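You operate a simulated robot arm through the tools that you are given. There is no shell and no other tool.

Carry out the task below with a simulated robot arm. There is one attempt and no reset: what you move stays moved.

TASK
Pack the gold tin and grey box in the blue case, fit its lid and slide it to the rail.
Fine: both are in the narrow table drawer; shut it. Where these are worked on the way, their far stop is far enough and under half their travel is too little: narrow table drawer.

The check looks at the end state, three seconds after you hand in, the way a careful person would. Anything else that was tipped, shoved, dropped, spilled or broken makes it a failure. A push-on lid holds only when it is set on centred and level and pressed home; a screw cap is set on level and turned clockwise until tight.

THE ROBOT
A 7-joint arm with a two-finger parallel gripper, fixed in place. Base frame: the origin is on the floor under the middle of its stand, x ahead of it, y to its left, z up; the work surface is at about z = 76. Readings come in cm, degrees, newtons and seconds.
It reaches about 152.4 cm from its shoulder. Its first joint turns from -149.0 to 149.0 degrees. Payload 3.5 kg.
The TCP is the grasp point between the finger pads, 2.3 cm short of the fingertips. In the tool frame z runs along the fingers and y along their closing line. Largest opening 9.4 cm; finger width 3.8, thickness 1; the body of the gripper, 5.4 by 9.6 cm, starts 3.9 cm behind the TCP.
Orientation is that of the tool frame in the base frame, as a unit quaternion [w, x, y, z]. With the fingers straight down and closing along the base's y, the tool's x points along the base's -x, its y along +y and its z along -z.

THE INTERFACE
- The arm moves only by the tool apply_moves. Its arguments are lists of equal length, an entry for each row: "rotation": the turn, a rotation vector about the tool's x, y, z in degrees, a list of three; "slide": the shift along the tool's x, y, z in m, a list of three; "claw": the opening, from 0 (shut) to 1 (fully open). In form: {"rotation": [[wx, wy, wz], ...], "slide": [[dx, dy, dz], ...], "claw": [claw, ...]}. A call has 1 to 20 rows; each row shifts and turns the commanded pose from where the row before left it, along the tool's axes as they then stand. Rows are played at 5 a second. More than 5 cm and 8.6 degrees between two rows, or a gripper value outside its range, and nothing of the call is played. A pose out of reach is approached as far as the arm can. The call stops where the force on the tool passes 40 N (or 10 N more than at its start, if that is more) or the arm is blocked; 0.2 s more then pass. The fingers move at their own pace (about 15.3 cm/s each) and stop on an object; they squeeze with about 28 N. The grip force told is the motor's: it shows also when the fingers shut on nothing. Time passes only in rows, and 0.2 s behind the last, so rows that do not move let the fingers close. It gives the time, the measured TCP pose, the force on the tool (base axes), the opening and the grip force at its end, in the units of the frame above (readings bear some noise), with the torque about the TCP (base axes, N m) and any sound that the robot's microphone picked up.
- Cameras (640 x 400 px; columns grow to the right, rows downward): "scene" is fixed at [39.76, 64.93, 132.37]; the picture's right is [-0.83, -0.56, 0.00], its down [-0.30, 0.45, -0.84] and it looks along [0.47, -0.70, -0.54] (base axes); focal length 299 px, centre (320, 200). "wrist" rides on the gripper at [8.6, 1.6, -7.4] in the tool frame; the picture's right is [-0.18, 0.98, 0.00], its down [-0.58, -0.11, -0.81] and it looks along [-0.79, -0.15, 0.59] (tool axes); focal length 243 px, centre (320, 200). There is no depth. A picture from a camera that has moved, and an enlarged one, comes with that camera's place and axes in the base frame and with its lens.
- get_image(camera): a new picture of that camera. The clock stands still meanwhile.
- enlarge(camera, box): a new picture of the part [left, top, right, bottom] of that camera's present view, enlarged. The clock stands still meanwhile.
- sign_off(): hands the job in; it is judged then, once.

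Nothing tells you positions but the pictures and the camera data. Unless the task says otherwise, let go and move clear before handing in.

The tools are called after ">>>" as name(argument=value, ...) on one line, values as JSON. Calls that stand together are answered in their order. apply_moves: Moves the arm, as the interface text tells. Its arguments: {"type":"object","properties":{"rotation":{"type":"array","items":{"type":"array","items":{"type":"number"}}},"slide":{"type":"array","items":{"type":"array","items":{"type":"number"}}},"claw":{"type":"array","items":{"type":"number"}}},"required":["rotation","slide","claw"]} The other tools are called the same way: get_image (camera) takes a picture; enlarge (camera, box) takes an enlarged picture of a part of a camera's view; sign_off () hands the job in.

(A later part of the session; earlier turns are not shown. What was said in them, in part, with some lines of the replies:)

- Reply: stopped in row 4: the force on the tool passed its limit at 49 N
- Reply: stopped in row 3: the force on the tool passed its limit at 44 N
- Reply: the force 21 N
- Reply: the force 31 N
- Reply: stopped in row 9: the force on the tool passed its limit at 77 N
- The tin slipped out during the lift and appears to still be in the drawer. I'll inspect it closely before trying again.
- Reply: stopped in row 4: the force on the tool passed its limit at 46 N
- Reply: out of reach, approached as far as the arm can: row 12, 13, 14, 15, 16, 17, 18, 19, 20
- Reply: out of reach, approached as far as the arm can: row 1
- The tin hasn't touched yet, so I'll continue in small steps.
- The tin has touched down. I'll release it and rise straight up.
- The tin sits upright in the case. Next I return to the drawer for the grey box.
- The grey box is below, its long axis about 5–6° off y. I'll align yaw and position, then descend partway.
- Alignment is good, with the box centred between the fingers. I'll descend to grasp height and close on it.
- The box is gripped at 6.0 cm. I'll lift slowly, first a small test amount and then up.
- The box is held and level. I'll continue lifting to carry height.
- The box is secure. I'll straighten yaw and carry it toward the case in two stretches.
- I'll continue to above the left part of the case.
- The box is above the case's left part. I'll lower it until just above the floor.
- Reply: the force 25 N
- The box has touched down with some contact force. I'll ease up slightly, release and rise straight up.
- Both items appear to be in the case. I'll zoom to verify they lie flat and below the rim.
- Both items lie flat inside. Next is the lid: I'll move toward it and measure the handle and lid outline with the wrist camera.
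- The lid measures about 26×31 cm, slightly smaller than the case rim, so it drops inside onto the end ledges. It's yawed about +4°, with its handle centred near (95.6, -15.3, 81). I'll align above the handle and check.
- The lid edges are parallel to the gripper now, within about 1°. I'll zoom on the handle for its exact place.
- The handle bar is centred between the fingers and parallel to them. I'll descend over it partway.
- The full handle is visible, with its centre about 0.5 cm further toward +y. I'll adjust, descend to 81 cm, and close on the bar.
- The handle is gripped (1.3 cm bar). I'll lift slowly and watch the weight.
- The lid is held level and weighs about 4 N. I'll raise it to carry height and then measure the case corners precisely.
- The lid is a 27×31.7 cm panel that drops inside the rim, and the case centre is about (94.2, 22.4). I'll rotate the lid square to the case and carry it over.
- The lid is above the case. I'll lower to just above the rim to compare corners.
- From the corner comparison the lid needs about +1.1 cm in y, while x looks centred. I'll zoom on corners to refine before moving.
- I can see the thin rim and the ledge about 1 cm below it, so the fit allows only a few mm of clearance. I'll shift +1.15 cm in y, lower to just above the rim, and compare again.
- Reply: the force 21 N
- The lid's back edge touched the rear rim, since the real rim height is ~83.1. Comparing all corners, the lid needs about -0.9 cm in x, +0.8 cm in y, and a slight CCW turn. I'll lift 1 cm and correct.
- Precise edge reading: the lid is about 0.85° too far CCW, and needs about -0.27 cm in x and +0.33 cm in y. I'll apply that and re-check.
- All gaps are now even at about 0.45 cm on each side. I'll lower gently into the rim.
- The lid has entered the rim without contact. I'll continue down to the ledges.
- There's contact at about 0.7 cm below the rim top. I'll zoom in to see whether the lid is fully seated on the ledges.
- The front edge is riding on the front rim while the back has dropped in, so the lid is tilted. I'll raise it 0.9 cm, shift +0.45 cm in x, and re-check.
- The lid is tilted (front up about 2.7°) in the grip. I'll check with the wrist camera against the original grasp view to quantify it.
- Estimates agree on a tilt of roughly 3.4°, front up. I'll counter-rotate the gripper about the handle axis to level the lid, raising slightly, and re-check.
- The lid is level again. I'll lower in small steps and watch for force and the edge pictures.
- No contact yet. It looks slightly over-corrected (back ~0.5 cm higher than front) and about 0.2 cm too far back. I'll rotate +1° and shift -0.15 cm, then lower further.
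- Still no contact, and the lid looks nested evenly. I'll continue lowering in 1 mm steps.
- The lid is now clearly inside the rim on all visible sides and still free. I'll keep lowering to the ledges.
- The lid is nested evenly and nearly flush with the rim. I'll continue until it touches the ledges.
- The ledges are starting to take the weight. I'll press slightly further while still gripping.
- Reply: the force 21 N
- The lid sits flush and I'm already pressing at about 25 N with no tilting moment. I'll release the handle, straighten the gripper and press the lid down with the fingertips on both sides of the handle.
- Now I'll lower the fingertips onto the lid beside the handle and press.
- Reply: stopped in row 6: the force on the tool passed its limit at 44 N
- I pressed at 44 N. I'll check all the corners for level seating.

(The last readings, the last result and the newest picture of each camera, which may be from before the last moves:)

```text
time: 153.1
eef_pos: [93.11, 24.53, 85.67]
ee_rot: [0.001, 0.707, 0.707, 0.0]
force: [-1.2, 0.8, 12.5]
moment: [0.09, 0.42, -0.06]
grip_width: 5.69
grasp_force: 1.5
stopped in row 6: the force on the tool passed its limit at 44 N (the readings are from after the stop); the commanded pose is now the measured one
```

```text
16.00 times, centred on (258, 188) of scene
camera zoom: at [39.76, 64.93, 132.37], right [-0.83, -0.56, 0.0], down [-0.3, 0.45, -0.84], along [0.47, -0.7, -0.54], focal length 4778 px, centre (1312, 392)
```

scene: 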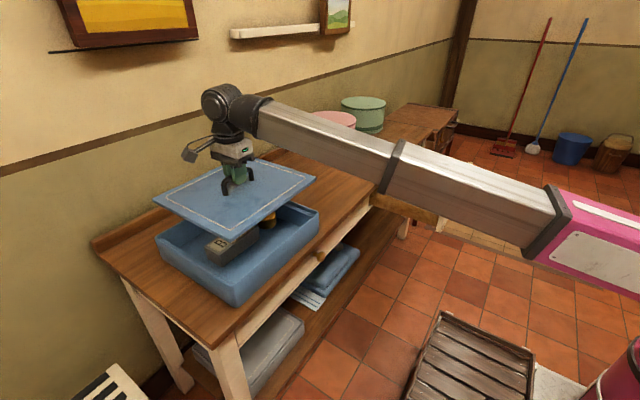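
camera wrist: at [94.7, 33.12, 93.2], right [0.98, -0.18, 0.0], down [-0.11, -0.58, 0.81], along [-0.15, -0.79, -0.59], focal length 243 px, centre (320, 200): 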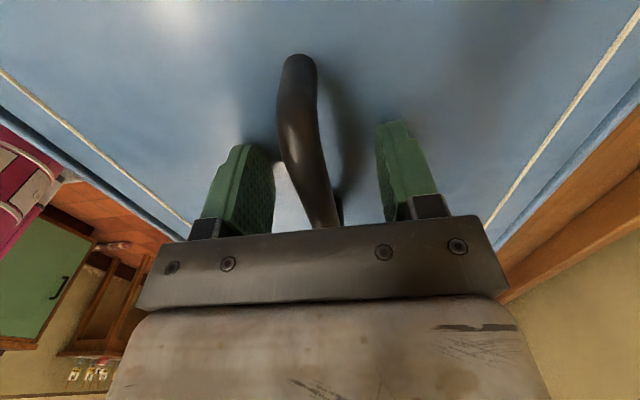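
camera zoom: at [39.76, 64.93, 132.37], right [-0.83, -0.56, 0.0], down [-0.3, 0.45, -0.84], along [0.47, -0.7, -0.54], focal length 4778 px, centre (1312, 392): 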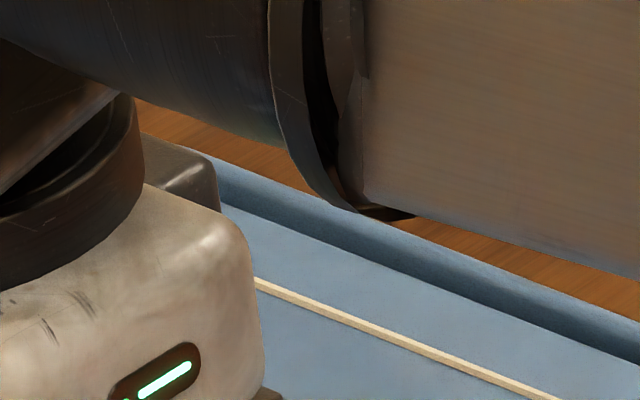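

The lid is seated evenly, slightly below the rim all round. I'll rise off the handle and go around to the front of the case to push it to the rail.

>>> apply_moves(rotation=[[0, 0, 0], [0, 0, 0], [0, 0, 0], [0, 0, 0], [0, 0, 0], [0, 0, 0], [0, 0, 0], [0, 0, 0], [0, 0, 0], [0, 0, 0], [0, 0, 0], [0, 0, 0], [0, 0, 0], [0, 0, 0], [0, 0, 0], [0, 0, 0], [0, 0, 0]], slide=[[0, 0, -0.005], [0, 0, -0.01], [0, 0, -0.02], [0, 0, -0.03], [0, 0, -0.03], [0, 0, -0.02], [0, 0, -0.01], [0, -0.01, 0], [0, -0.02, 0], [0, -0.03, 0], [0, -0.03, 0], [0, -0.03, 0], [0, -0.03, 0], [0, -0.03, 0], [0, -0.02, 0], [0, -0.01, 0], [0, 0, 0]], claw=[0.6, 0.6, 0.6, 0.6, 0.6, 0.6, 0.6, 0.6, 0.6, 0.6, 0, 0, 0, 0, 0, 0, 0])

>>> get_image(camera="scene")

>>> get_image(camera="wrist")

```text
time: 156.7
eef_pos: [72.12, 24.43, 97.95]
ee_rot: [0.002, 0.707, 0.707, 0.0]
force: [0.0, 0.2, 0.4]
moment: [0.01, -0.03, -0.01]
grip_width: 0.0
grasp_force: 28.1
```

```text
taken
```

scene: 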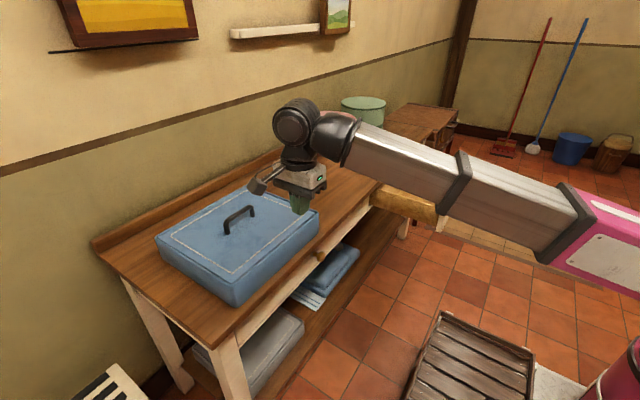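

```text
taken
camera wrist: at [73.69, 33.07, 105.53], right [0.98, -0.18, 0.0], down [-0.11, -0.58, 0.81], along [-0.15, -0.79, -0.59], focal length 243 px, centre (320, 200)
```

wrist: 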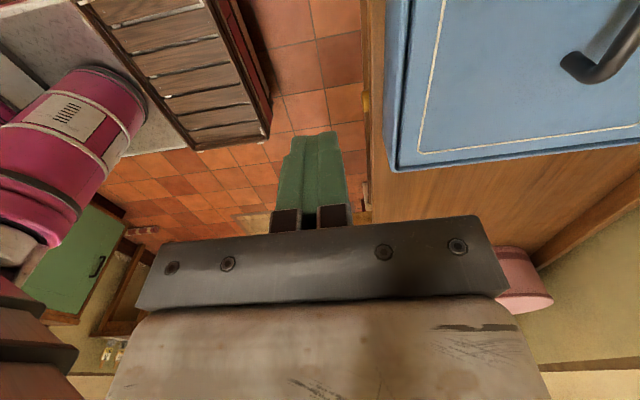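

The case is closed with the lid flush. I'll zoom in to locate the case's front face and the table edge.

>>> enlarge(camera="wrist", box=[330, 0, 490, 180])

>>> enlarge(camera="scene", box=[80, 140, 340, 310])

```text
2.22 times, centred on (410, 90) of wrist
camera zoom: at [73.69, 33.07, 105.53], right [0.98, -0.18, 0.0], down [-0.11, -0.58, 0.81], along [-0.15, -0.79, -0.59], focal length 539 px, centre (120, 444)
```

zoom: 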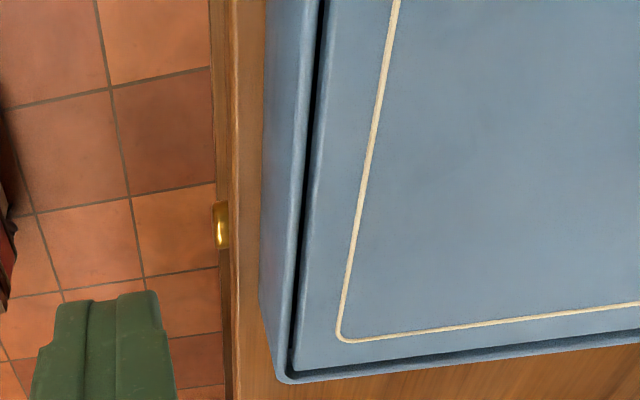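

```text
2.35 times, centred on (210, 225) of scene
camera zoom: at [39.76, 64.93, 132.37], right [-0.83, -0.56, 0.0], down [-0.3, 0.45, -0.84], along [0.47, -0.7, -0.54], focal length 703 px, centre (579, 141)
```

zoom: 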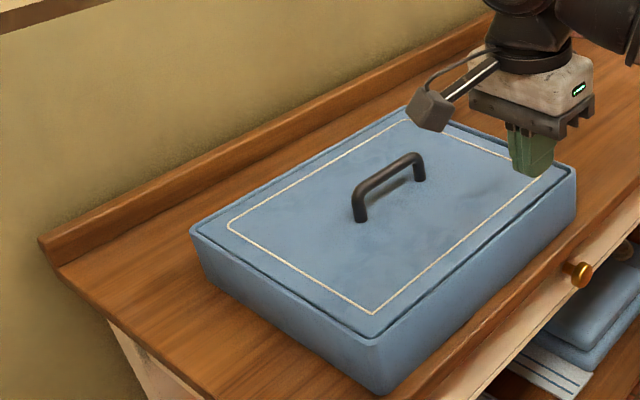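

The front face is at x≈78.8 and the case's middle is at y≈24.5. I'll lower the closed fingers in front of the case, at z≈80.5.

>>> apply_moves(rotation=[[0, 0, 0], [0, 0, 0], [0, 0, 0], [0, 0, 0], [0, 0, 0], [0, 0, 0], [0, 0, 0], [0, 0, 0], [0, 0, 0], [0, 0, 0]], slide=[[0, 0, 0.005], [0, 0, 0.015], [0, 0, 0.025], [0, 0, 0.03], [0, 0, 0.03], [0, 0, 0.03], [0, 0, 0.02], [0, 0, 0.01], [0, 0, 0.0095], [0, 0, 0]], claw=[0, 0, 0, 0, 0, 0, 0, 0, 0, 0])

>>> get_image(camera="wrist")

>>> enlarge(camera="scene", box=[160, 140, 360, 300])

```text
time: 158.9
eef_pos: [72.2, 24.35, 80.61]
ee_rot: [0.001, 0.706, 0.708, 0.0]
force: [-0.5, 0.6, 0.3]
moment: [0.02, 0.02, -0.01]
grip_width: 0.0
grasp_force: 27.8
```

```text
taken
camera wrist: at [73.71, 33.1, 88.09], right [0.98, -0.18, 0.0], down [-0.11, -0.58, 0.81], along [-0.15, -0.79, -0.59], focal length 243 px, centre (320, 200)
```

wrist: 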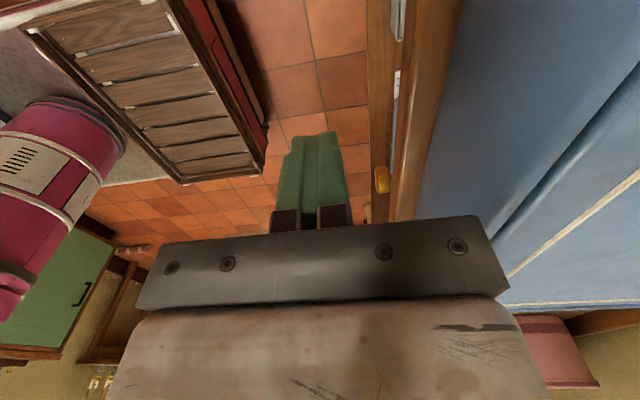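

```text
2.50 times, centred on (260, 220) of scene
camera zoom: at [39.76, 64.93, 132.37], right [-0.83, -0.56, 0.0], down [-0.3, 0.45, -0.84], along [0.47, -0.7, -0.54], focal length 746 px, centre (470, 150)
```

zoom: 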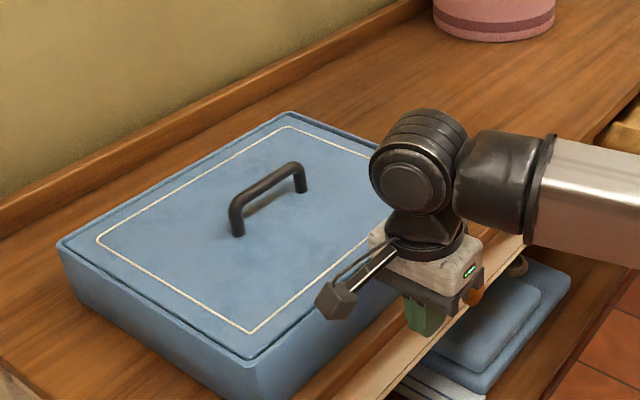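

The fingers are in place in front of the case. I'll move forward to contact and push slowly.

>>> apply_moves(rotation=[[0, 0, 0], [0, 0, 0], [0, 0, 0], [0, 0, 0], [0, 0, 0], [0, 0, 0], [0, 0, 0], [0, 0, 0], [0, 0, 0], [0, 0, 0], [0, 0, 0], [0, 0, 0]], slide=[[0, 0.005, 0], [0, 0.01, 0], [0, 0.015, 0], [0, 0.015, 0], [0, 0.005, 0], [0, 0.004, 0], [0, 0.004, 0], [0, 0.005, 0], [0, 0.005, 0], [0, 0.005, 0], [0, 0.003, 0], [0, 0, 0]], claw=[0, 0, 0, 0, 0, 0, 0, 0, 0, 0, 0, 0])

>>> enlarge(camera="scene", box=[100, 140, 340, 300])

```text
time: 161.5
eef_pos: [79.75, 24.44, 80.66]
ee_rot: [0.001, 0.707, 0.708, 0.0]
force: [-6.9, -0.5, 3.2]
moment: [0.02, -0.09, -0.06]
grip_width: 0.01
grasp_force: 28.0
```

```text
2.50 times, centred on (220, 220) of scene
camera zoom: at [39.76, 64.93, 132.37], right [-0.83, -0.56, 0.0], down [-0.3, 0.45, -0.84], along [0.47, -0.7, -0.54], focal length 746 px, centre (570, 150)
```

zoom: 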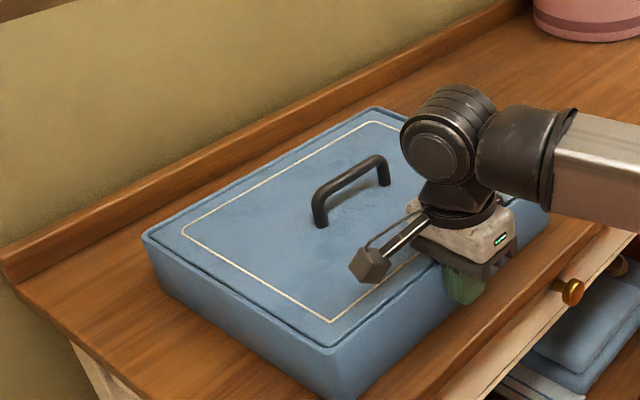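

The case slides with about 7 N. I'll continue pushing steadily.

>>> apply_moves(rotation=[[0, 0, 0], [0, 0, 0], [0, 0, 0], [0, 0, 0], [0, 0, 0], [0, 0, 0], [0, 0, 0], [0, 0, 0], [0, 0, 0], [0, 0, 0], [0, 0, 0], [0, 0, 0], [0, 0, 0], [0, 0, 0], [0, 0, 0]], slide=[[0, 0.004, 0], [0, 0.006, 0], [0, 0.008, 0], [0, 0.008, 0], [0, 0.008, 0], [0, 0.008, 0], [0, 0.008, 0], [0, 0.008, 0], [0, 0.008, 0], [0, 0.008, 0], [0, 0.008, 0], [0, 0.008, 0], [0, 0.006, 0], [0, 0.004, 0], [0, 0, 0]], claw=[0, 0, 0, 0, 0, 0, 0, 0, 0, 0, 0, 0, 0, 0, 0])

>>> get_image(camera="scene")

>>> enlarge(camera="scene", box=[80, 130, 340, 300])

```text
time: 164.7
eef_pos: [89.73, 24.51, 80.69]
ee_rot: [0.0, 0.706, 0.708, 0.001]
force: [-6.5, -0.9, 0.6]
moment: [0.01, -0.07, -0.09]
grip_width: 0.01
grasp_force: 28.1
```

```text
taken
```

scene: 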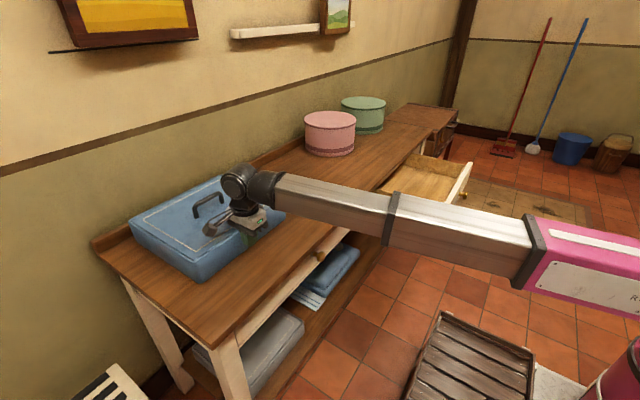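

```text
2.35 times, centred on (210, 215) of scene
camera zoom: at [39.76, 64.93, 132.37], right [-0.83, -0.56, 0.0], down [-0.3, 0.45, -0.84], along [0.47, -0.7, -0.54], focal length 703 px, centre (579, 165)
```

zoom: 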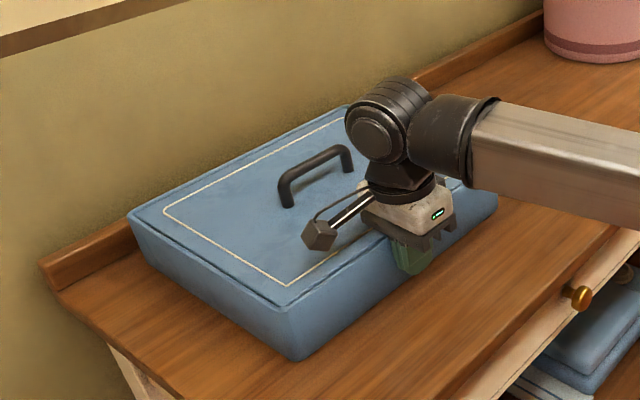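

A couple of cm remain. I'll push slowly until it meets the rail.

>>> apply_moves(rotation=[[0, 0, 0], [0, 0, 0], [0, 0, 0], [0, 0, 0], [0, 0, 0], [0, 0, 0], [0, 0, 0], [0, 0, 0], [0, 0, 0], [0, 0, 0], [0, 0, 0], [0, 0, 0], [0, 0, 0], [0, 0, 0], [0, 0, 0], [0, 0, 0], [0, 0, 0], [0, 0, 0]], slide=[[0, 0.003, 0], [0, 0.003, 0], [0, 0.003, 0], [0, 0.003, 0], [0, 0.003, 0], [0, 0.003, 0], [0, 0.003, 0], [0, 0.003, 0], [0, 0.003, 0], [0, 0.003, 0], [0, 0.003, 0], [0, 0.003, 0], [0, 0.003, 0], [0, 0.003, 0], [0, 0.003, 0], [0, 0.003, 0], [0, 0.003, 0], [0, 0, 0]], claw=[0, 0, 0, 0, 0, 0, 0, 0, 0, 0, 0, 0, 0, 0, 0, 0, 0, 0])

>>> enlarge(camera="scene", box=[80, 130, 340, 300])

```text
time: 167.3
eef_pos: [92.62, 24.51, 80.61]
ee_rot: [-0.002, 0.705, 0.709, -0.004]
force: [-10.7, 2.3, 3.6]
moment: [-0.07, -0.35, -0.06]
grip_width: 0.01
grasp_force: 28.3
stopped in row 13: the force on the tool passed its limit at 45 N (the readings are from after the stop); the commanded pose is now the measured one
```

```text
2.35 times, centred on (210, 215) of scene
camera zoom: at [39.76, 64.93, 132.37], right [-0.83, -0.56, 0.0], down [-0.3, 0.45, -0.84], along [0.47, -0.7, -0.54], focal length 703 px, centre (579, 165)
```

zoom: 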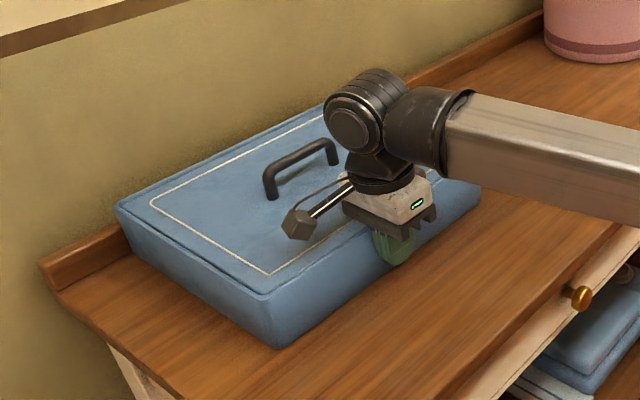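

The case met the rail, with the force rising at x≈92.6 as predicted. I'll back off and rise to inspect.

>>> apply_moves(rotation=[[0, 0, 0], [0, 0, 0], [0, 0, 0], [0, 0, 0], [0, 0, 0], [0, 0, 0], [0, 0, 0], [0, 0, 0], [0, 0, 0], [0, 0, 0], [0, 0, 0], [0, 0, 0], [0, 0, 0]], slide=[[0, -0.005, 0], [0, -0.01, 0], [0, -0.02, 0], [0, -0.03, 0], [0, -0.03, 0], [0, -0.02, -0.01], [0, -0.01, -0.02], [0, 0, -0.04], [0, 0, -0.04], [0, 0, -0.04], [0, 0, -0.03], [0, 0, -0.01], [0, 0, 0]], claw=[0, 0, 0, 0, 0, 0, 0, 0, 0, 0, 0, 0, 0])

>>> get_image(camera="scene")

>>> enlarge(camera="scene", box=[80, 140, 320, 290])

>>> get_image(camera="wrist")

```text
time: 170.2
eef_pos: [80.37, 24.44, 99.73]
ee_rot: [-0.001, 0.707, 0.707, -0.004]
force: [-0.4, -0.6, 0.1]
moment: [-0.03, 0.06, 0.03]
grip_width: 0.04
grasp_force: 28.1
```

```text
taken
```

scene: 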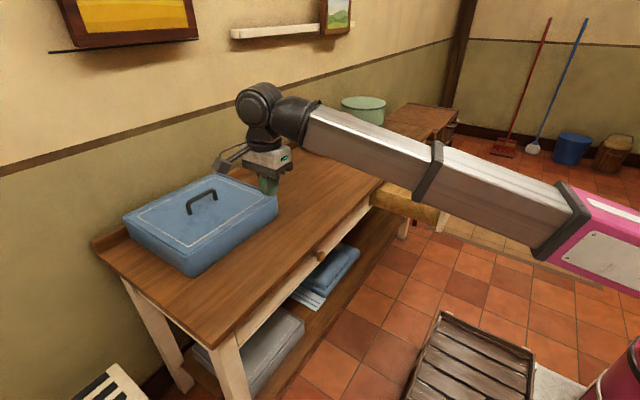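

```text
2.67 times, centred on (200, 215) of scene
camera zoom: at [39.76, 64.93, 132.37], right [-0.83, -0.56, 0.0], down [-0.3, 0.45, -0.84], along [0.47, -0.7, -0.54], focal length 796 px, centre (640, 160)
```

zoom: 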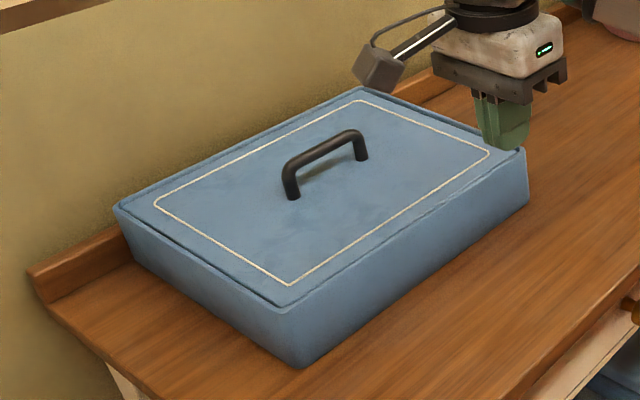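

```text
taken
camera wrist: at [82.1, 33.12, 107.22], right [0.98, -0.18, -0.01], down [-0.1, -0.58, 0.81], along [-0.15, -0.79, -0.59], focal length 243 px, centre (320, 200)
```

wrist: 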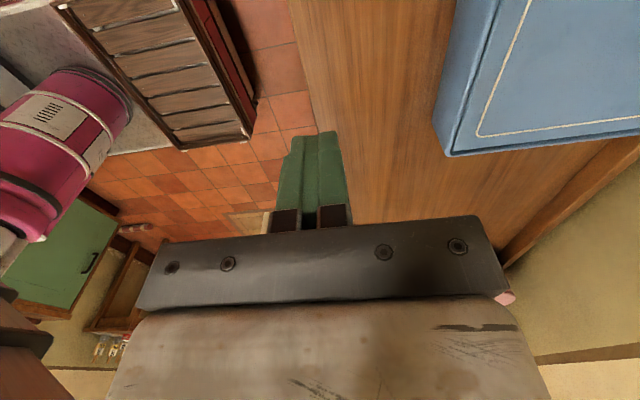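

The case looks to be up against the rail. I'll zoom on both ends of its back edge and check the lid.

>>> enlarge(camera="scene", box=[96, 205, 160, 245])

>>> enlarge(camera="scene", box=[190, 160, 254, 200])

>>> enlarge(camera="scene", box=[160, 230, 224, 270])

>>> enlarge(camera="wrist", box=[400, 80, 640, 240])

```text
10.00 times, centred on (128, 225) of scene
camera zoom: at [39.76, 64.93, 132.37], right [-0.83, -0.56, 0.0], down [-0.3, 0.45, -0.84], along [0.47, -0.7, -0.54], focal length 2986 px, centre (2240, -50)
```

zoom: 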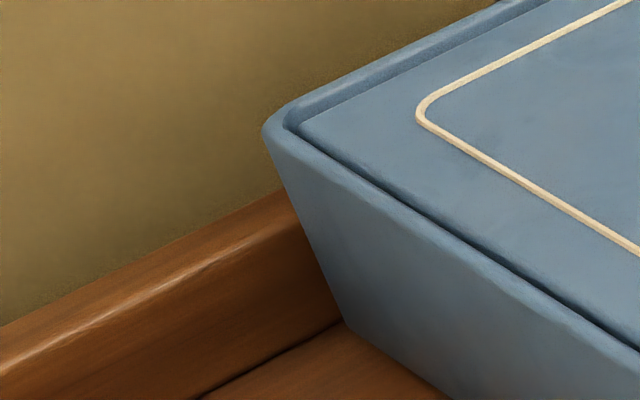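

```text
10.00 times, centred on (222, 180) of scene
camera zoom: at [39.76, 64.93, 132.37], right [-0.83, -0.56, 0.0], down [-0.3, 0.45, -0.84], along [0.47, -0.7, -0.54], focal length 2986 px, centre (1300, 400)
```

zoom: 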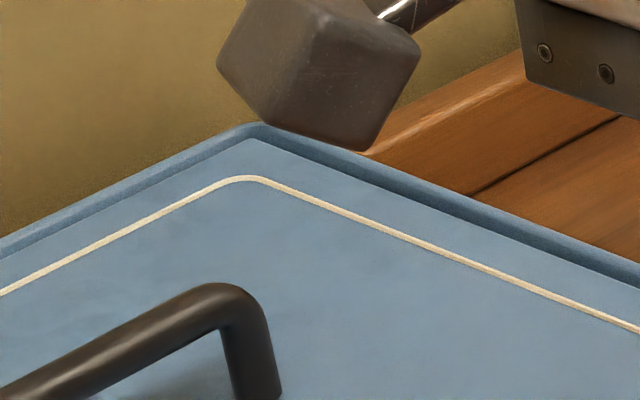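

```text
10.00 times, centred on (192, 250) of scene
camera zoom: at [39.76, 64.93, 132.37], right [-0.83, -0.56, 0.0], down [-0.3, 0.45, -0.84], along [0.47, -0.7, -0.54], focal length 2986 px, centre (1600, -300)
```

zoom: 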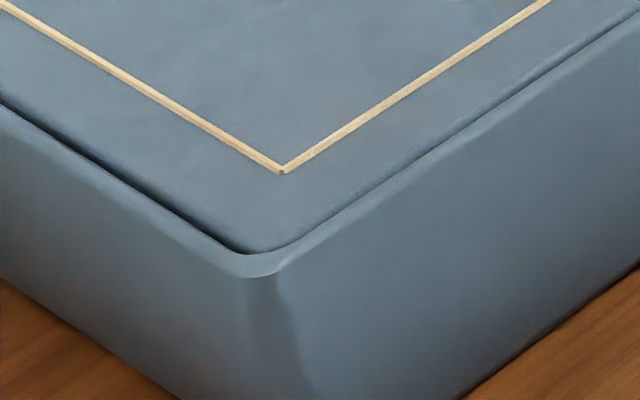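

```text
2.50 times, centred on (520, 160) of wrist
camera zoom: at [82.1, 33.12, 107.22], right [0.98, -0.18, -0.01], down [-0.1, -0.58, 0.81], along [-0.15, -0.79, -0.59], focal length 606 px, centre (-180, 300)
```

zoom: 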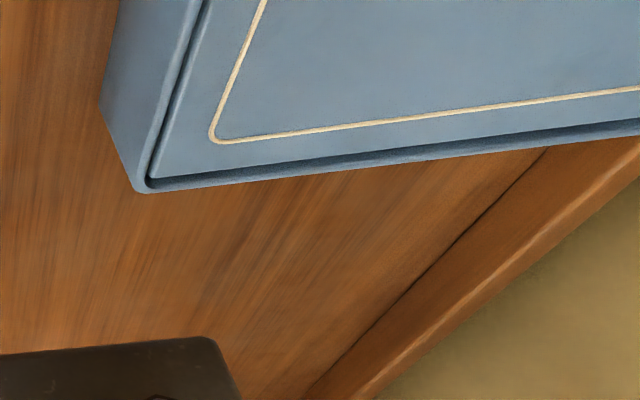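

The case sits against the rail with the lid flush. For certainty I'll do one more firm, held press on the lid around the handle, now at about (107.9, 24.5).

>>> apply_moves(rotation=[[0, 0, 0], [0, 0, 0], [0, 0, 0], [0, 0, 0], [0, 0, 0], [0, 0, 0], [0, 0, 0], [0, 0, 0], [0, 0, 0], [0, 0, 0], [0, 0, 0], [0, 0, 0]], slide=[[0, 0.01, 0], [0, 0.02, 0], [0, 0.03, 0], [0, 0.035, 0], [0, 0.035, 0], [0, 0.035, 0], [0, 0.035, 0], [0, 0.03, 0], [0, 0.025, 0], [0, 0.015, 0], [0, 0.005, 0], [0, 0, 0]], claw=[0, 0, 0, 0, 0.6, 0.6, 0.6, 0.6, 0.6, 0.6, 0.6, 0.6])

>>> get_image(camera="wrist")

>>> get_image(camera="scene")

```text
time: 172.8
eef_pos: [108.01, 24.5, 99.5]
ee_rot: [-0.002, 0.707, 0.708, -0.003]
force: [-0.2, 0.0, 0.3]
moment: [0.02, -0.01, 0.05]
grip_width: 5.66
grasp_force: 0.0
```

```text
taken
camera wrist: at [109.67, 33.21, 106.98], right [0.98, -0.18, -0.01], down [-0.1, -0.58, 0.81], along [-0.15, -0.79, -0.59], focal length 243 px, centre (320, 200)
```

wrist: 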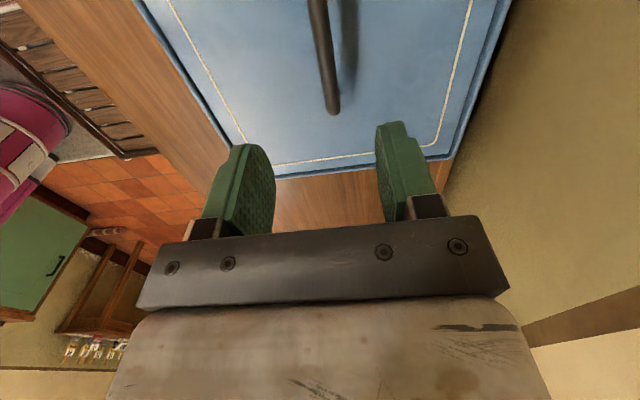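

```text
taken
```

scene: 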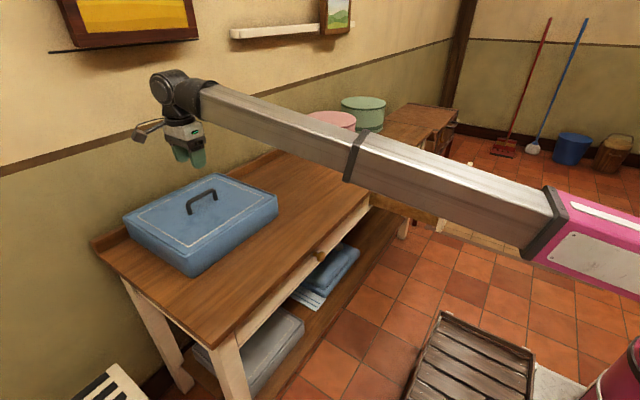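

The handle is between the fingers. I'll zoom on the lid edges from this angle before pressing.

>>> enlarge(camera="wrist", box=[130, 0, 530, 200])

```text
1.60 times, centred on (330, 100) of wrist
camera zoom: at [109.67, 33.21, 106.98], right [0.98, -0.18, -0.01], down [-0.1, -0.58, 0.81], along [-0.15, -0.79, -0.59], focal length 388 px, centre (304, 360)
```

zoom: 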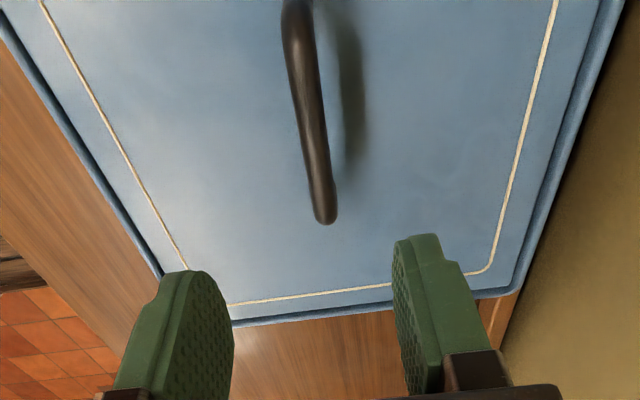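

I'll descend and press the lid firmly beside the handle.

>>> apply_moves(rotation=[[0, 0, 0], [0, 0, 0], [0, 0, 0], [0, 0, 0], [0, 0, 0], [0, 0, 0], [0, 0, 0], [0, 0, 0], [0, 0, 0], [0, 0, 0], [0, 0, 0], [0, 0, 0], [0, 0, 0]], slide=[[0, 0.003, 0.005], [0, 0, 0.015], [0, 0, 0.025], [0, 0, 0.03], [0, 0, 0.025], [0, 0, 0.015], [0, 0, 0.01], [0, 0, 0.005], [0, 0, 0.003], [0, 0, 0.002], [0, 0, 0.0015], [0, 0, 0.001], [0, 0, 0]], claw=[0.6, 0.6, 0.6, 0.6, 0.6, 0.6, 0.6, 0.6, 0.6, 0.6, 0.6, 0.6, 0.6])

```text
time: 175.6
eef_pos: [108.26, 24.51, 85.72]
ee_rot: [-0.002, 0.706, 0.708, -0.003]
force: [-0.1, -0.1, 0.8]
moment: [0.03, 0.02, 0.0]
grip_width: 5.64
grasp_force: 0.1
```

>>> apply_moves(rotation=[[0, 0, 0], [0, 0, 0], [0, 0, 0], [0, 0, 0], [0, 0, 0], [0, 0, 0]], slide=[[0, 0, 0.001], [0, 0, 0.001], [0, 0, 0.0005], [0, 0, 0], [0, 0, 0], [0, 0, 0]], claw=[0.6, 0.6, 0.6, 0.6, 0.6, 0.6])

```text
time: 176.9
eef_pos: [108.12, 24.55, 85.72]
ee_rot: [-0.001, 0.706, 0.708, -0.002]
force: [3.0, 0.8, 32.0]
moment: [0.07, -1.12, -0.01]
grip_width: 5.75
grasp_force: 1.3
```

The lid is firm at a 32 N held press. Now I'll rise and head back to shut the drawer.

>>> apply_moves(rotation=[[0, 0, 0], [0, 0, 0], [0, 0, 0], [0, 0, 0], [0, 0, 0], [0, 0, 0], [0, 0, 0], [0, 0, 0], [0, 0, 0], [0, 0, 0], [0, 0, 0], [0, 0, 0], [0, 0, 0], [0, 0, 0], [0, 0, 0], [0, 0, 0], [0, 0, 0], [0, 0, 0], [0, 0, 0], [0, 0, 0]], slide=[[0, 0, -0.005], [0, 0, -0.015], [0, 0, -0.025], [0, 0, -0.035], [0, 0, -0.035], [0, 0, -0.025], [0, 0, -0.01], [-0.008, -0.006, 0], [-0.016, -0.012, 0], [-0.026, -0.018, 0], [-0.034, -0.024, 0], [-0.034, -0.024, 0], [-0.034, -0.024, 0], [-0.034, -0.024, 0], [-0.034, -0.024, 0], [-0.034, -0.024, 0], [-0.034, -0.024, 0], [-0.026, -0.018, 0], [-0.016, -0.012, 0], [-0.008, -0.006, 0]], claw=[0.6, 0.6, 0.6, 0.6, 0.6, 0.6, 0.6, 0.6, 0.6, 1, 1, 1, 1, 1, 1, 1, 1, 1, 1, 1])

>>> get_image(camera="scene")

```text
time: 181.2
eef_pos: [84.33, -9.35, 100.73]
ee_rot: [-0.002, 0.706, 0.708, -0.004]
force: [0.1, -0.3, -0.3]
moment: [0.01, 0.0, 0.0]
grip_width: 9.4
grasp_force: 0.0
```

```text
taken
```

scene: 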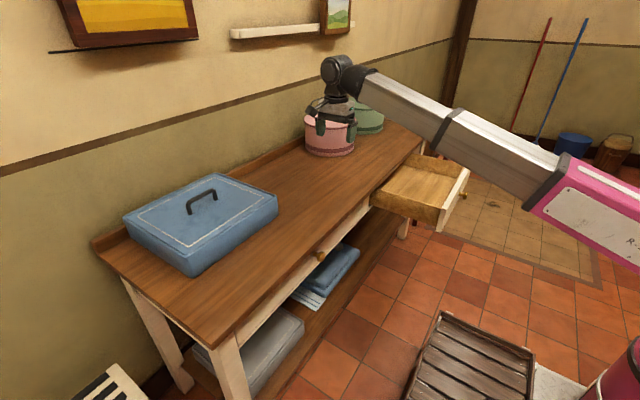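

The scene is in order. I'll continue to the area above and in front of the drawer.

>>> apply_moves(rotation=[[0, 0, 0], [0, 0, 0], [0, 0, 0], [0, 0, 0], [0, 0, 0], [0, 0, 0], [0, 0, 0], [0, 0, 0], [0, 0, 0], [0, 0, 0], [0, 0, 0], [0, 0, 0], [0, 0, 0], [0, 0, 0], [0, 0, 0], [0, 0, 0], [0, 0, 0], [0, 0, 0]], slide=[[-0.008, -0.006, 0], [-0.016, -0.012, 0], [-0.026, -0.02, 0], [-0.032, -0.026, 0], [-0.032, -0.026, 0], [-0.032, -0.026, 0], [-0.032, -0.026, 0], [-0.032, -0.026, 0], [-0.032, -0.026, 0], [-0.032, -0.026, 0], [-0.032, -0.026, 0], [-0.032, -0.026, 0], [-0.032, -0.026, 0], [-0.027, -0.022, 0], [-0.02, -0.014, 0], [-0.012, -0.008, 0], [-0.006, -0.004, 0], [0, 0, 0]], claw=[1, 1, 1, 1, 1, 1, 1, 1, 1, 1, 1, 1, 1, 1, 1, 1, 1, 1])

>>> apply_moves(rotation=[[0, 0, 4], [0, 0, 8], [0, 0, 8], [0, 0, 8], [0, 0, 8], [0, 0, 8], [0, 0, 8], [0, 0, 8], [0, 0, 8], [0, 0, 8], [0, 0, 8], [0, 0, 4], [0, 0, 2], [0, 0, 0]], slide=[[0, 0, 0], [0, 0, 0], [0, 0, 0], [0, 0, 0], [0, 0, 0], [0, 0, 0], [0, 0, 0], [0, 0, 0], [0, 0, 0], [0, 0, 0], [0, 0, 0], [0, 0, 0], [0, 0, 0], [0, 0, 0]], claw=[1, 1, 1, 1, 1, 1, 1, 1, 1, 1, 1, 1, 1, 1])

```text
time: 184.9
eef_pos: [49.92, -53.01, 101.12]
ee_rot: [-0.002, 0.706, 0.708, -0.003]
force: [0.1, -0.1, -0.6]
moment: [0.02, -0.01, -0.02]
grip_width: 9.4
grasp_force: 0.0
```

```text
time: 187.9
eef_pos: [49.92, -52.97, 100.98]
ee_rot: [0.0, 1.0, 0.001, -0.003]
force: [-0.1, -0.4, -0.2]
moment: [-0.02, 0.0, -0.04]
grip_width: 9.39
grasp_force: 0.1
```

The yaw is set. Now I pitch up to horizontal and move back in front of the knob.

>>> apply_moves(rotation=[[0, 4, 0], [0, 8, 0], [0, 8, 0], [0, 8, 0], [0, 8, 0], [0, 8, 0], [0, 8, 0], [0, 8, 0], [0, 8, 0], [0, 8, 0], [0, 8, 0], [0, 4, 0], [0, 2, 0], [0, 0, 0]], slide=[[0, 0, 0], [0, 0, 0], [0, 0, 0], [0, 0, 0], [0, 0, 0], [0, 0, 0], [0, 0, 0], [0, 0, 0], [0, 0, 0], [0, 0, 0], [0, 0, 0], [0, 0, 0], [0, 0, 0], [0, 0, 0]], claw=[1, 1, 1, 1, 1, 1, 1, 1, 1, 1, 1, 1, 1, 1])

>>> apply_moves(rotation=[[0, 0, 0], [0, 0, 0], [0, 0, 0], [0, 0, 0], [0, 0, 0], [0, 0, 0], [0, 0, 0], [0, 0, 0], [0, 0, 0], [0, 0, 0], [0, 0, 0], [0, 0, 0], [0, 0, 0], [0, 0, 0], [0, 0, 0], [0, 0, 0], [0, 0, 0], [0, 0, 0]], slide=[[0, 0, -0.01], [0, 0, -0.02], [0, 0, -0.03], [0, 0, -0.04], [0, 0, -0.03], [0, 0, -0.02], [0, 0, -0.01], [-0.01, 0, 0], [-0.02, 0, 0], [-0.03, 0, 0], [-0.04, 0, 0], [-0.045, 0, 0], [-0.045, 0, 0], [-0.045, 0, 0], [-0.04, 0, 0], [-0.03, 0, 0], [-0.02, 0, 0], [0, 0, 0]], claw=[1, 1, 1, 1, 1, 1, 1, 1, 1, 1, 1, 1, 1, 1, 1, 1, 1, 1])

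>>> get_image(camera="wrist")

>>> get_image(camera="scene")

```text
time: 190.9
eef_pos: [49.88, -52.84, 100.94]
ee_rot: [0.0, 0.709, 0.001, 0.705]
force: [0.6, -0.5, 1.0]
moment: [0.02, -0.01, 0.0]
grip_width: 9.42
grasp_force: 0.0
```

```text
time: 194.8
eef_pos: [33.57, -52.86, 68.6]
ee_rot: [-0.001, 0.71, 0.002, 0.704]
force: [-0.3, -0.2, -0.3]
moment: [-0.01, 0.02, 0.01]
grip_width: 9.39
grasp_force: 0.0
```

```text
taken
camera wrist: at [26.22, -54.68, 77.33], right [0.0, -0.98, -0.18], down [-0.81, 0.11, -0.58], along [0.59, 0.15, -0.8], focal length 243 px, centre (320, 200)
```

wrist: 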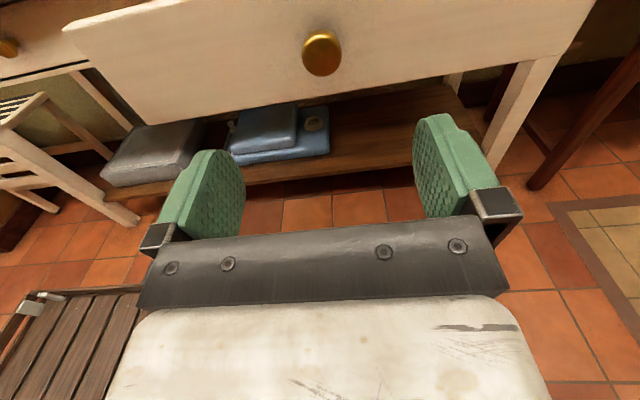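

```text
taken
```

scene: 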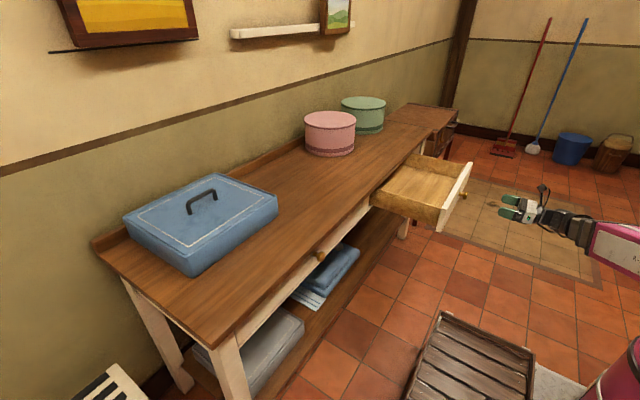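

The knob is straight ahead at x≈48. I'll approach and grip it.

>>> apply_moves(rotation=[[0, 0, 0], [0, 0, 0], [0, 0, 0], [0, 0, 0], [0, 0, 0], [0, 0, 0], [0, 0, 0], [0, 0, 0], [0, 0, 0], [0, 0, 0], [0, 0, 0], [0, 0, 0], [0, 0, 0], [0, 0, 0]], slide=[[-0.001, 0, 0.01], [-0.001, 0, 0.02], [0, 0, 0.03], [0, 0, 0.03], [0, 0, 0.025], [0, 0, 0.015], [0, 0, 0.01], [0, 0, 0.006], [0, 0, 0], [0, 0, 0], [0, 0, 0], [0, 0, 0], [0, 0, 0], [0, 0, 0]], claw=[1, 1, 1, 1, 1, 1, 1, 1, 1, 0, 0, 0, 0, 0])

>>> get_image(camera="wrist")

```text
time: 197.8
eef_pos: [48.26, -53.05, 68.31]
ee_rot: [-0.001, 0.71, 0.001, 0.704]
force: [1.4, -16.2, 6.9]
moment: [-0.1, 0.14, -0.08]
grip_width: 3.35
grasp_force: 45.0
```

```text
taken
camera wrist: at [40.86, -54.68, 77.06], right [0.0, -0.98, -0.18], down [-0.81, 0.11, -0.58], along [0.59, 0.15, -0.8], focal length 243 px, centre (320, 200)
```

wrist: 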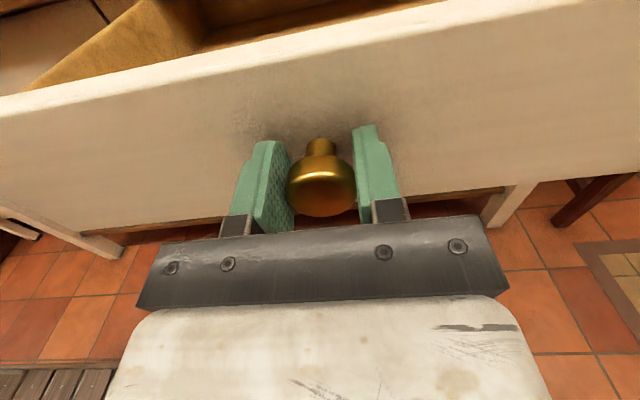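

The knob is gripped. I'll push the drawer shut, starting steadily and slowing near the end.

>>> apply_moves(rotation=[[0, 0, 0], [0, 0, 0], [0, 0, 0], [0, 0, 0], [0, 0, 0], [0, 0, 0], [0, 0, 0], [0, 0, 0], [0, 0, 0], [0, 0, 0], [0, 0, 0], [0, 0, 0], [0, 0, 0], [0, 0, 0], [0, 0, 0], [0, 0, 0], [0, 0, 0], [0, 0, 0], [0, 0, 0]], slide=[[0, 0.0015, 0.003], [0.0001, 0, 0.006], [0.0001, 0, 0.01], [0.0001, 0, 0.015], [0.00013, 0, 0.015], [0.00013, 0, 0.015], [0.00013, 0, 0.015], [0.00013, 0, 0.015], [0.00013, 0, 0.015], [0.00013, 0, 0.015], [0.00013, 0, 0.015], [0.00013, 0, 0.015], [0.00013, 0, 0.015], [0.00013, 0, 0.015], [0.00013, 0, 0.015], [0.00013, 0, 0.015], [0.0001, 0, 0.01], [0.0001, 0, 0.005], [0, 0, 0]], claw=[0, 0, 0, 0, 0, 0, 0, 0, 0, 0, 0, 0, 0, 0, 0, 0, 0, 0, 0])

>>> get_image(camera="scene")

```text
time: 201.8
eef_pos: [71.26, -53.04, 68.31]
ee_rot: [0.0, 0.71, 0.0, 0.705]
force: [0.9, 7.8, -2.6]
moment: [0.06, -0.26, 0.07]
grip_width: 3.35
grasp_force: 44.8
```

```text
taken
```

scene: 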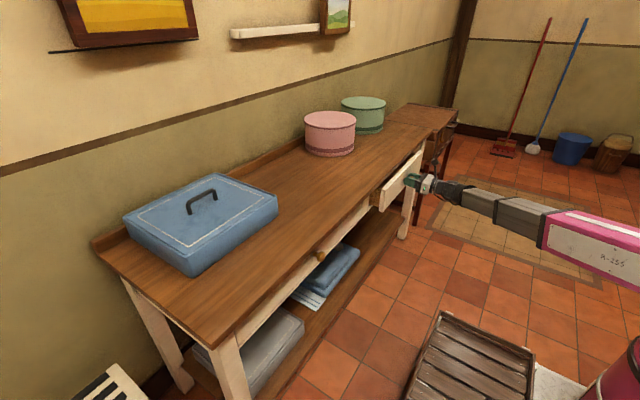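

The drawer slides well, with about 6 cm left. I'll push the rest slowly until it meets its stop.

>>> apply_moves(rotation=[[0, 0, 0], [0, 0, 0], [0, 0, 0], [0, 0, 0], [0, 0, 0], [0, 0, 0], [0, 0, 0], [0, 0, 0], [0, 0, 0], [0, 0, 0], [0, 0, 0], [0, 0, 0], [0, 0, 0], [0, 0, 0], [0, 0, 0], [0, 0, 0]], slide=[[0, 0, 0.005], [0.0001, 0, 0.008], [0.0001, 0, 0.008], [0.0001, 0, 0.008], [0.0001, 0, 0.007], [0.0001, 0, 0.006], [0, 0, 0.004], [0, 0, 0.004], [0, 0, 0.004], [0, 0, 0.004], [0, 0, 0.003], [0, 0, 0.003], [0, 0, 0.003], [0, 0, 0.003], [0, 0, 0.003], [0, 0, 0]], claw=[0, 0, 0, 0, 0, 0, 0, 0, 0, 0, 0, 0, 0, 0, 0, 0])

>>> get_image(camera="wrist")

>>> enlarge(camera="scene", box=[330, 120, 470, 240])

```text
time: 204.6
eef_pos: [77.43, -53.03, 68.39]
ee_rot: [0.0, 0.709, 0.001, 0.705]
force: [-12.5, -2.1, 3.7]
moment: [-0.08, -0.36, -0.21]
grip_width: 3.32
grasp_force: 44.6
stopped in row 14: the force on the tool passed its limit at 48 N (the readings are from after the stop); the commanded pose is now the measured one
```

```text
taken
camera wrist: at [70.1, -54.68, 77.14], right [0.0, -0.98, -0.18], down [-0.81, 0.11, -0.58], along [0.59, 0.15, -0.8], focal length 243 px, centre (320, 200)
```

wrist: 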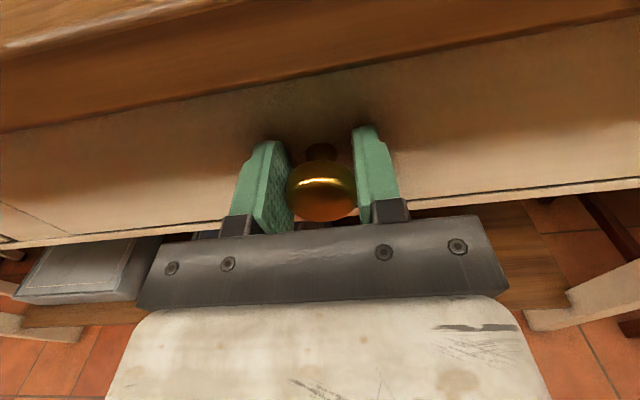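

```text
3.33 times, centred on (400, 180) of scene
camera zoom: at [39.76, 64.93, 132.37], right [-0.83, -0.56, 0.0], down [-0.3, 0.45, -0.84], along [0.47, -0.7, -0.54], focal length 995 px, centre (53, 267)
```

zoom: 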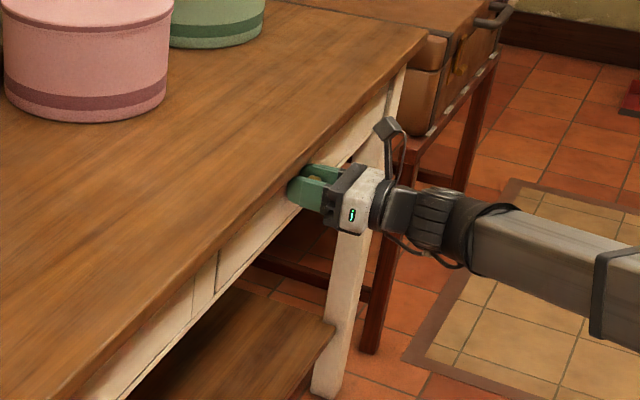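

The drawer is back at its shut position, matching the initial grip pose. I'll release and back away, then check everything.

>>> apply_moves(rotation=[[0, 0, 0], [0, 0, 0], [0, 0, 0], [0, 0, 0], [0, 0, 0], [0, 0, 0], [0, 0, 0], [0, 0, 0], [0, 0, 0], [0, 0, 0], [0, 0, 0], [0, 0, 0]], slide=[[0, 0, 0], [0, 0, 0], [0, 0, 0], [0, 0, -0.005], [0, 0, -0.01], [0, 0, -0.02], [0, 0, -0.03], [0, 0, -0.04], [0, 0, -0.04], [0, 0, -0.03], [0, 0, -0.015], [0, 0, 0]], claw=[1, 1, 1, 1, 1, 1, 1, 1, 1, 1, 1, 1])

>>> get_image(camera="wrist")

>>> get_image(camera="scene")

>>> enlarge(camera="scene", box=[330, 120, 470, 240])

```text
time: 207.2
eef_pos: [58.53, -52.95, 68.45]
ee_rot: [-0.001, 0.71, 0.001, 0.705]
force: [-0.5, 0.2, 0.2]
moment: [0.0, -0.02, -0.01]
grip_width: 9.39
grasp_force: 0.0
```

```text
taken
camera wrist: at [51.2, -54.72, 77.2], right [0.0, -0.98, -0.18], down [-0.81, 0.11, -0.58], along [0.59, 0.15, -0.8], focal length 243 px, centre (320, 200)
```

wrist: 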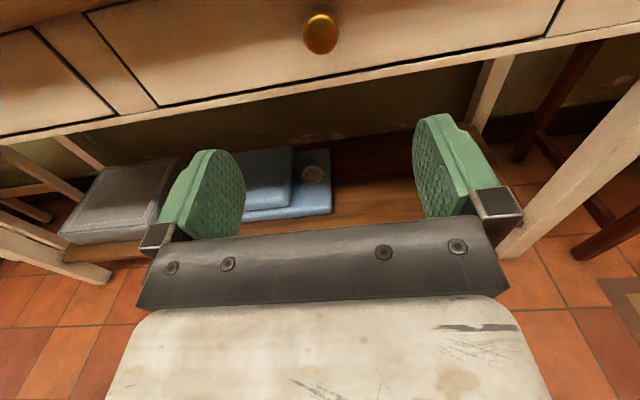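

```text
taken
```

scene: 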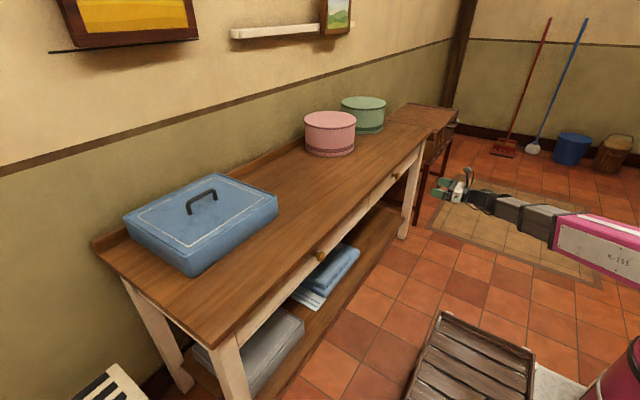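

```text
3.33 times, centred on (400, 180) of scene
camera zoom: at [39.76, 64.93, 132.37], right [-0.83, -0.56, 0.0], down [-0.3, 0.45, -0.84], along [0.47, -0.7, -0.54], focal length 995 px, centre (53, 267)
```

zoom: 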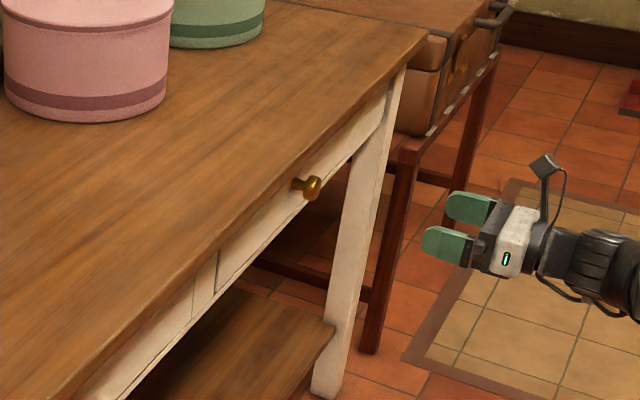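

The drawer appears fully shut. I'll compare it with the earlier view and check the case and lid up close.

>>> enlarge(camera="scene", box=[370, 140, 470, 220])

>>> enlarge(camera="scene", box=[90, 140, 310, 290])

>>> enlarge(camera="scene", box=[200, 160, 296, 220])

>>> enlarge(camera="wrist", box=[0, 0, 640, 130])

```text
5.00 times, centred on (420, 180) of scene
camera zoom: at [39.76, 64.93, 132.37], right [-0.83, -0.56, 0.0], down [-0.3, 0.45, -0.84], along [0.47, -0.7, -0.54], focal length 1493 px, centre (-180, 300)
```

zoom: 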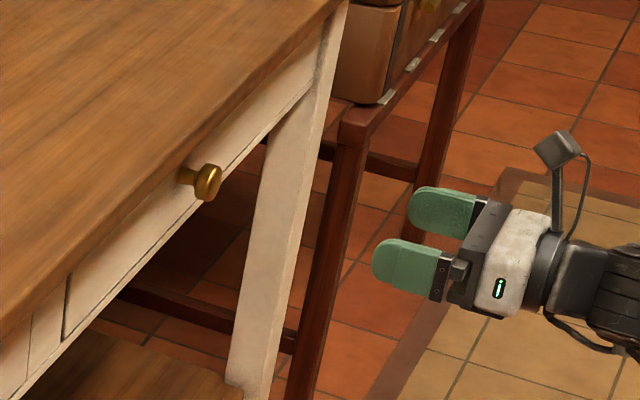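

```text
2.67 times, centred on (200, 215) of scene
camera zoom: at [39.76, 64.93, 132.37], right [-0.83, -0.56, 0.0], down [-0.3, 0.45, -0.84], along [0.47, -0.7, -0.54], focal length 796 px, centre (640, 160)
```

zoom: 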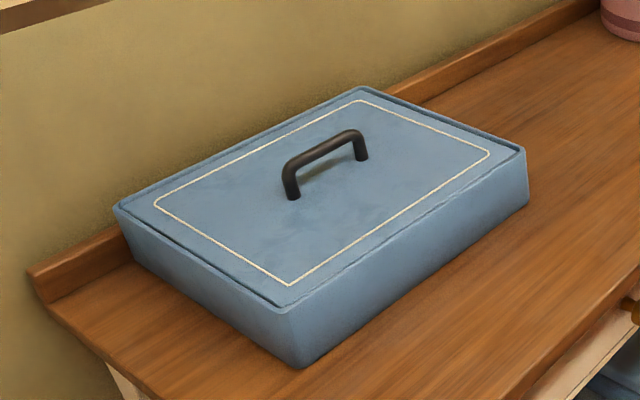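

```text
6.67 times, centred on (248, 190) of scene
camera zoom: at [39.76, 64.93, 132.37], right [-0.83, -0.56, 0.0], down [-0.3, 0.45, -0.84], along [0.47, -0.7, -0.54], focal length 1991 px, centre (800, 267)
```

zoom: 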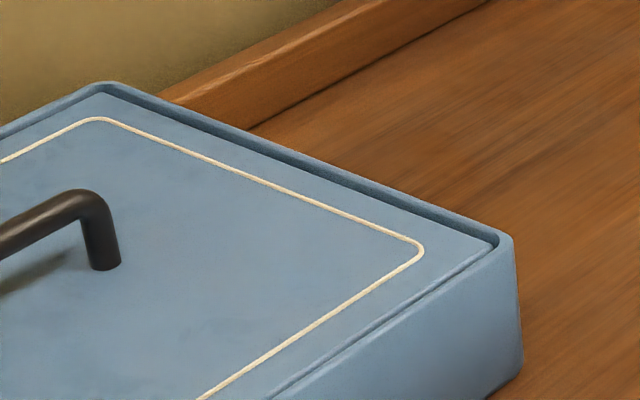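

```text
1.00 times, centred on (320, 65) of wrist (not enlarged: the box is as wide or as high as the picture)
camera zoom: at [51.2, -54.72, 77.2], right [0.0, -0.98, -0.18], down [-0.81, 0.11, -0.58], along [0.59, 0.15, -0.8], focal length 243 px, centre (320, 335)
```

zoom: 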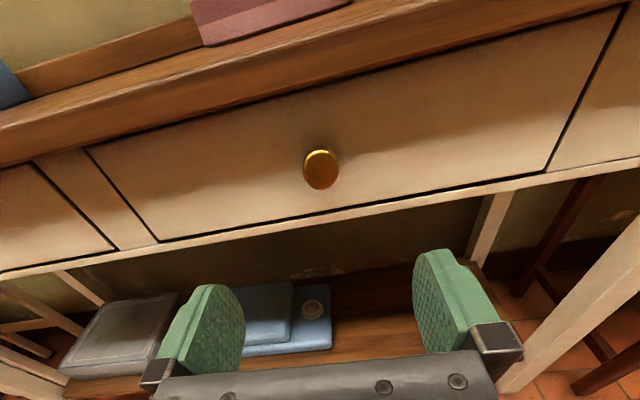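

The drawer front is flush and shut, the case is parallel against the rail, the lid is seated level, and nothing else was disturbed. I'll back the arm a bit further clear.

>>> apply_moves(rotation=[[0, 0, 0], [0, 0, 0], [0, 0, 0], [0, 0, 0], [0, 0, 0], [0, 0, 0], [0, 0, 0], [0, 0, 0], [0, 0, 0], [0, 0, 0]], slide=[[0, 0, -0.01], [0, 0, -0.02], [0.01, 0, -0.03], [0.02, 0, -0.03], [0.03, 0, -0.02], [0.03, 0, -0.01], [0.02, 0, 0], [0.01, 0, 0], [0, 0, 0], [0, 0, 0]], claw=[1, 1, 1, 1, 1, 1, 1, 1, 1, 1])

>>> get_image(camera="scene")

>>> get_image(camera="wrist")

```text
time: 209.4
eef_pos: [46.68, -53.03, 80.63]
ee_rot: [0.0, 0.71, 0.0, 0.704]
force: [-0.4, 0.8, 0.5]
moment: [0.03, -0.01, 0.0]
grip_width: 9.41
grasp_force: 0.0
```

```text
taken
```

scene: 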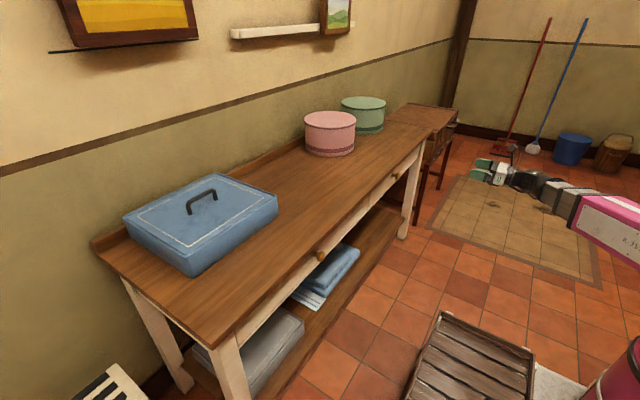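

```text
taken
camera wrist: at [39.26, -54.73, 89.33], right [0.0, -0.98, -0.18], down [-0.81, 0.11, -0.58], along [0.59, 0.15, -0.8], focal length 243 px, centre (320, 200)
```

wrist: 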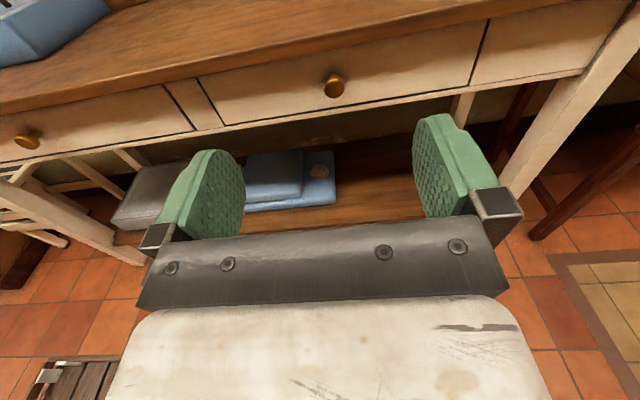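

The case is packed and its lid is seated. It stands against the rail, the drawer is shut, and the arm is clear with the gripper open. I'm handing the job in now.

>>> sign_off()

```text
The job is handed in.
```

The gold tin and grey box are packed in the blue case. Its lid is on, the case stands against the rail, and the narrow drawer is shut. I've handed the job in but have no verdict yet.

- **Packing:** The tin slipped out of the gripper on the first lift and settled upright in the drawer, almost where it had been. The second lift held. Both items lie flat in the case, below the lid.
- **Lid:** It is an inset lid that drops inside the rim onto ledges at the two ends. It took several tries to line up and touched the rim twice before going in. It now sits level, slightly below the rim on all sides I could see. I pressed it at about 44 N before the slide and held about 32 N afterwards.
- **Slide:** I pushed the case until it met the rail, and it sits parallel to it.
- **Drawer:** I pulled it to its far stop, about 29 cm out. I then pushed it back to its stop, and its front is flush.

In the last pictures the two round boxes and everything else I could see were where they started. The arm had let go and was clear.
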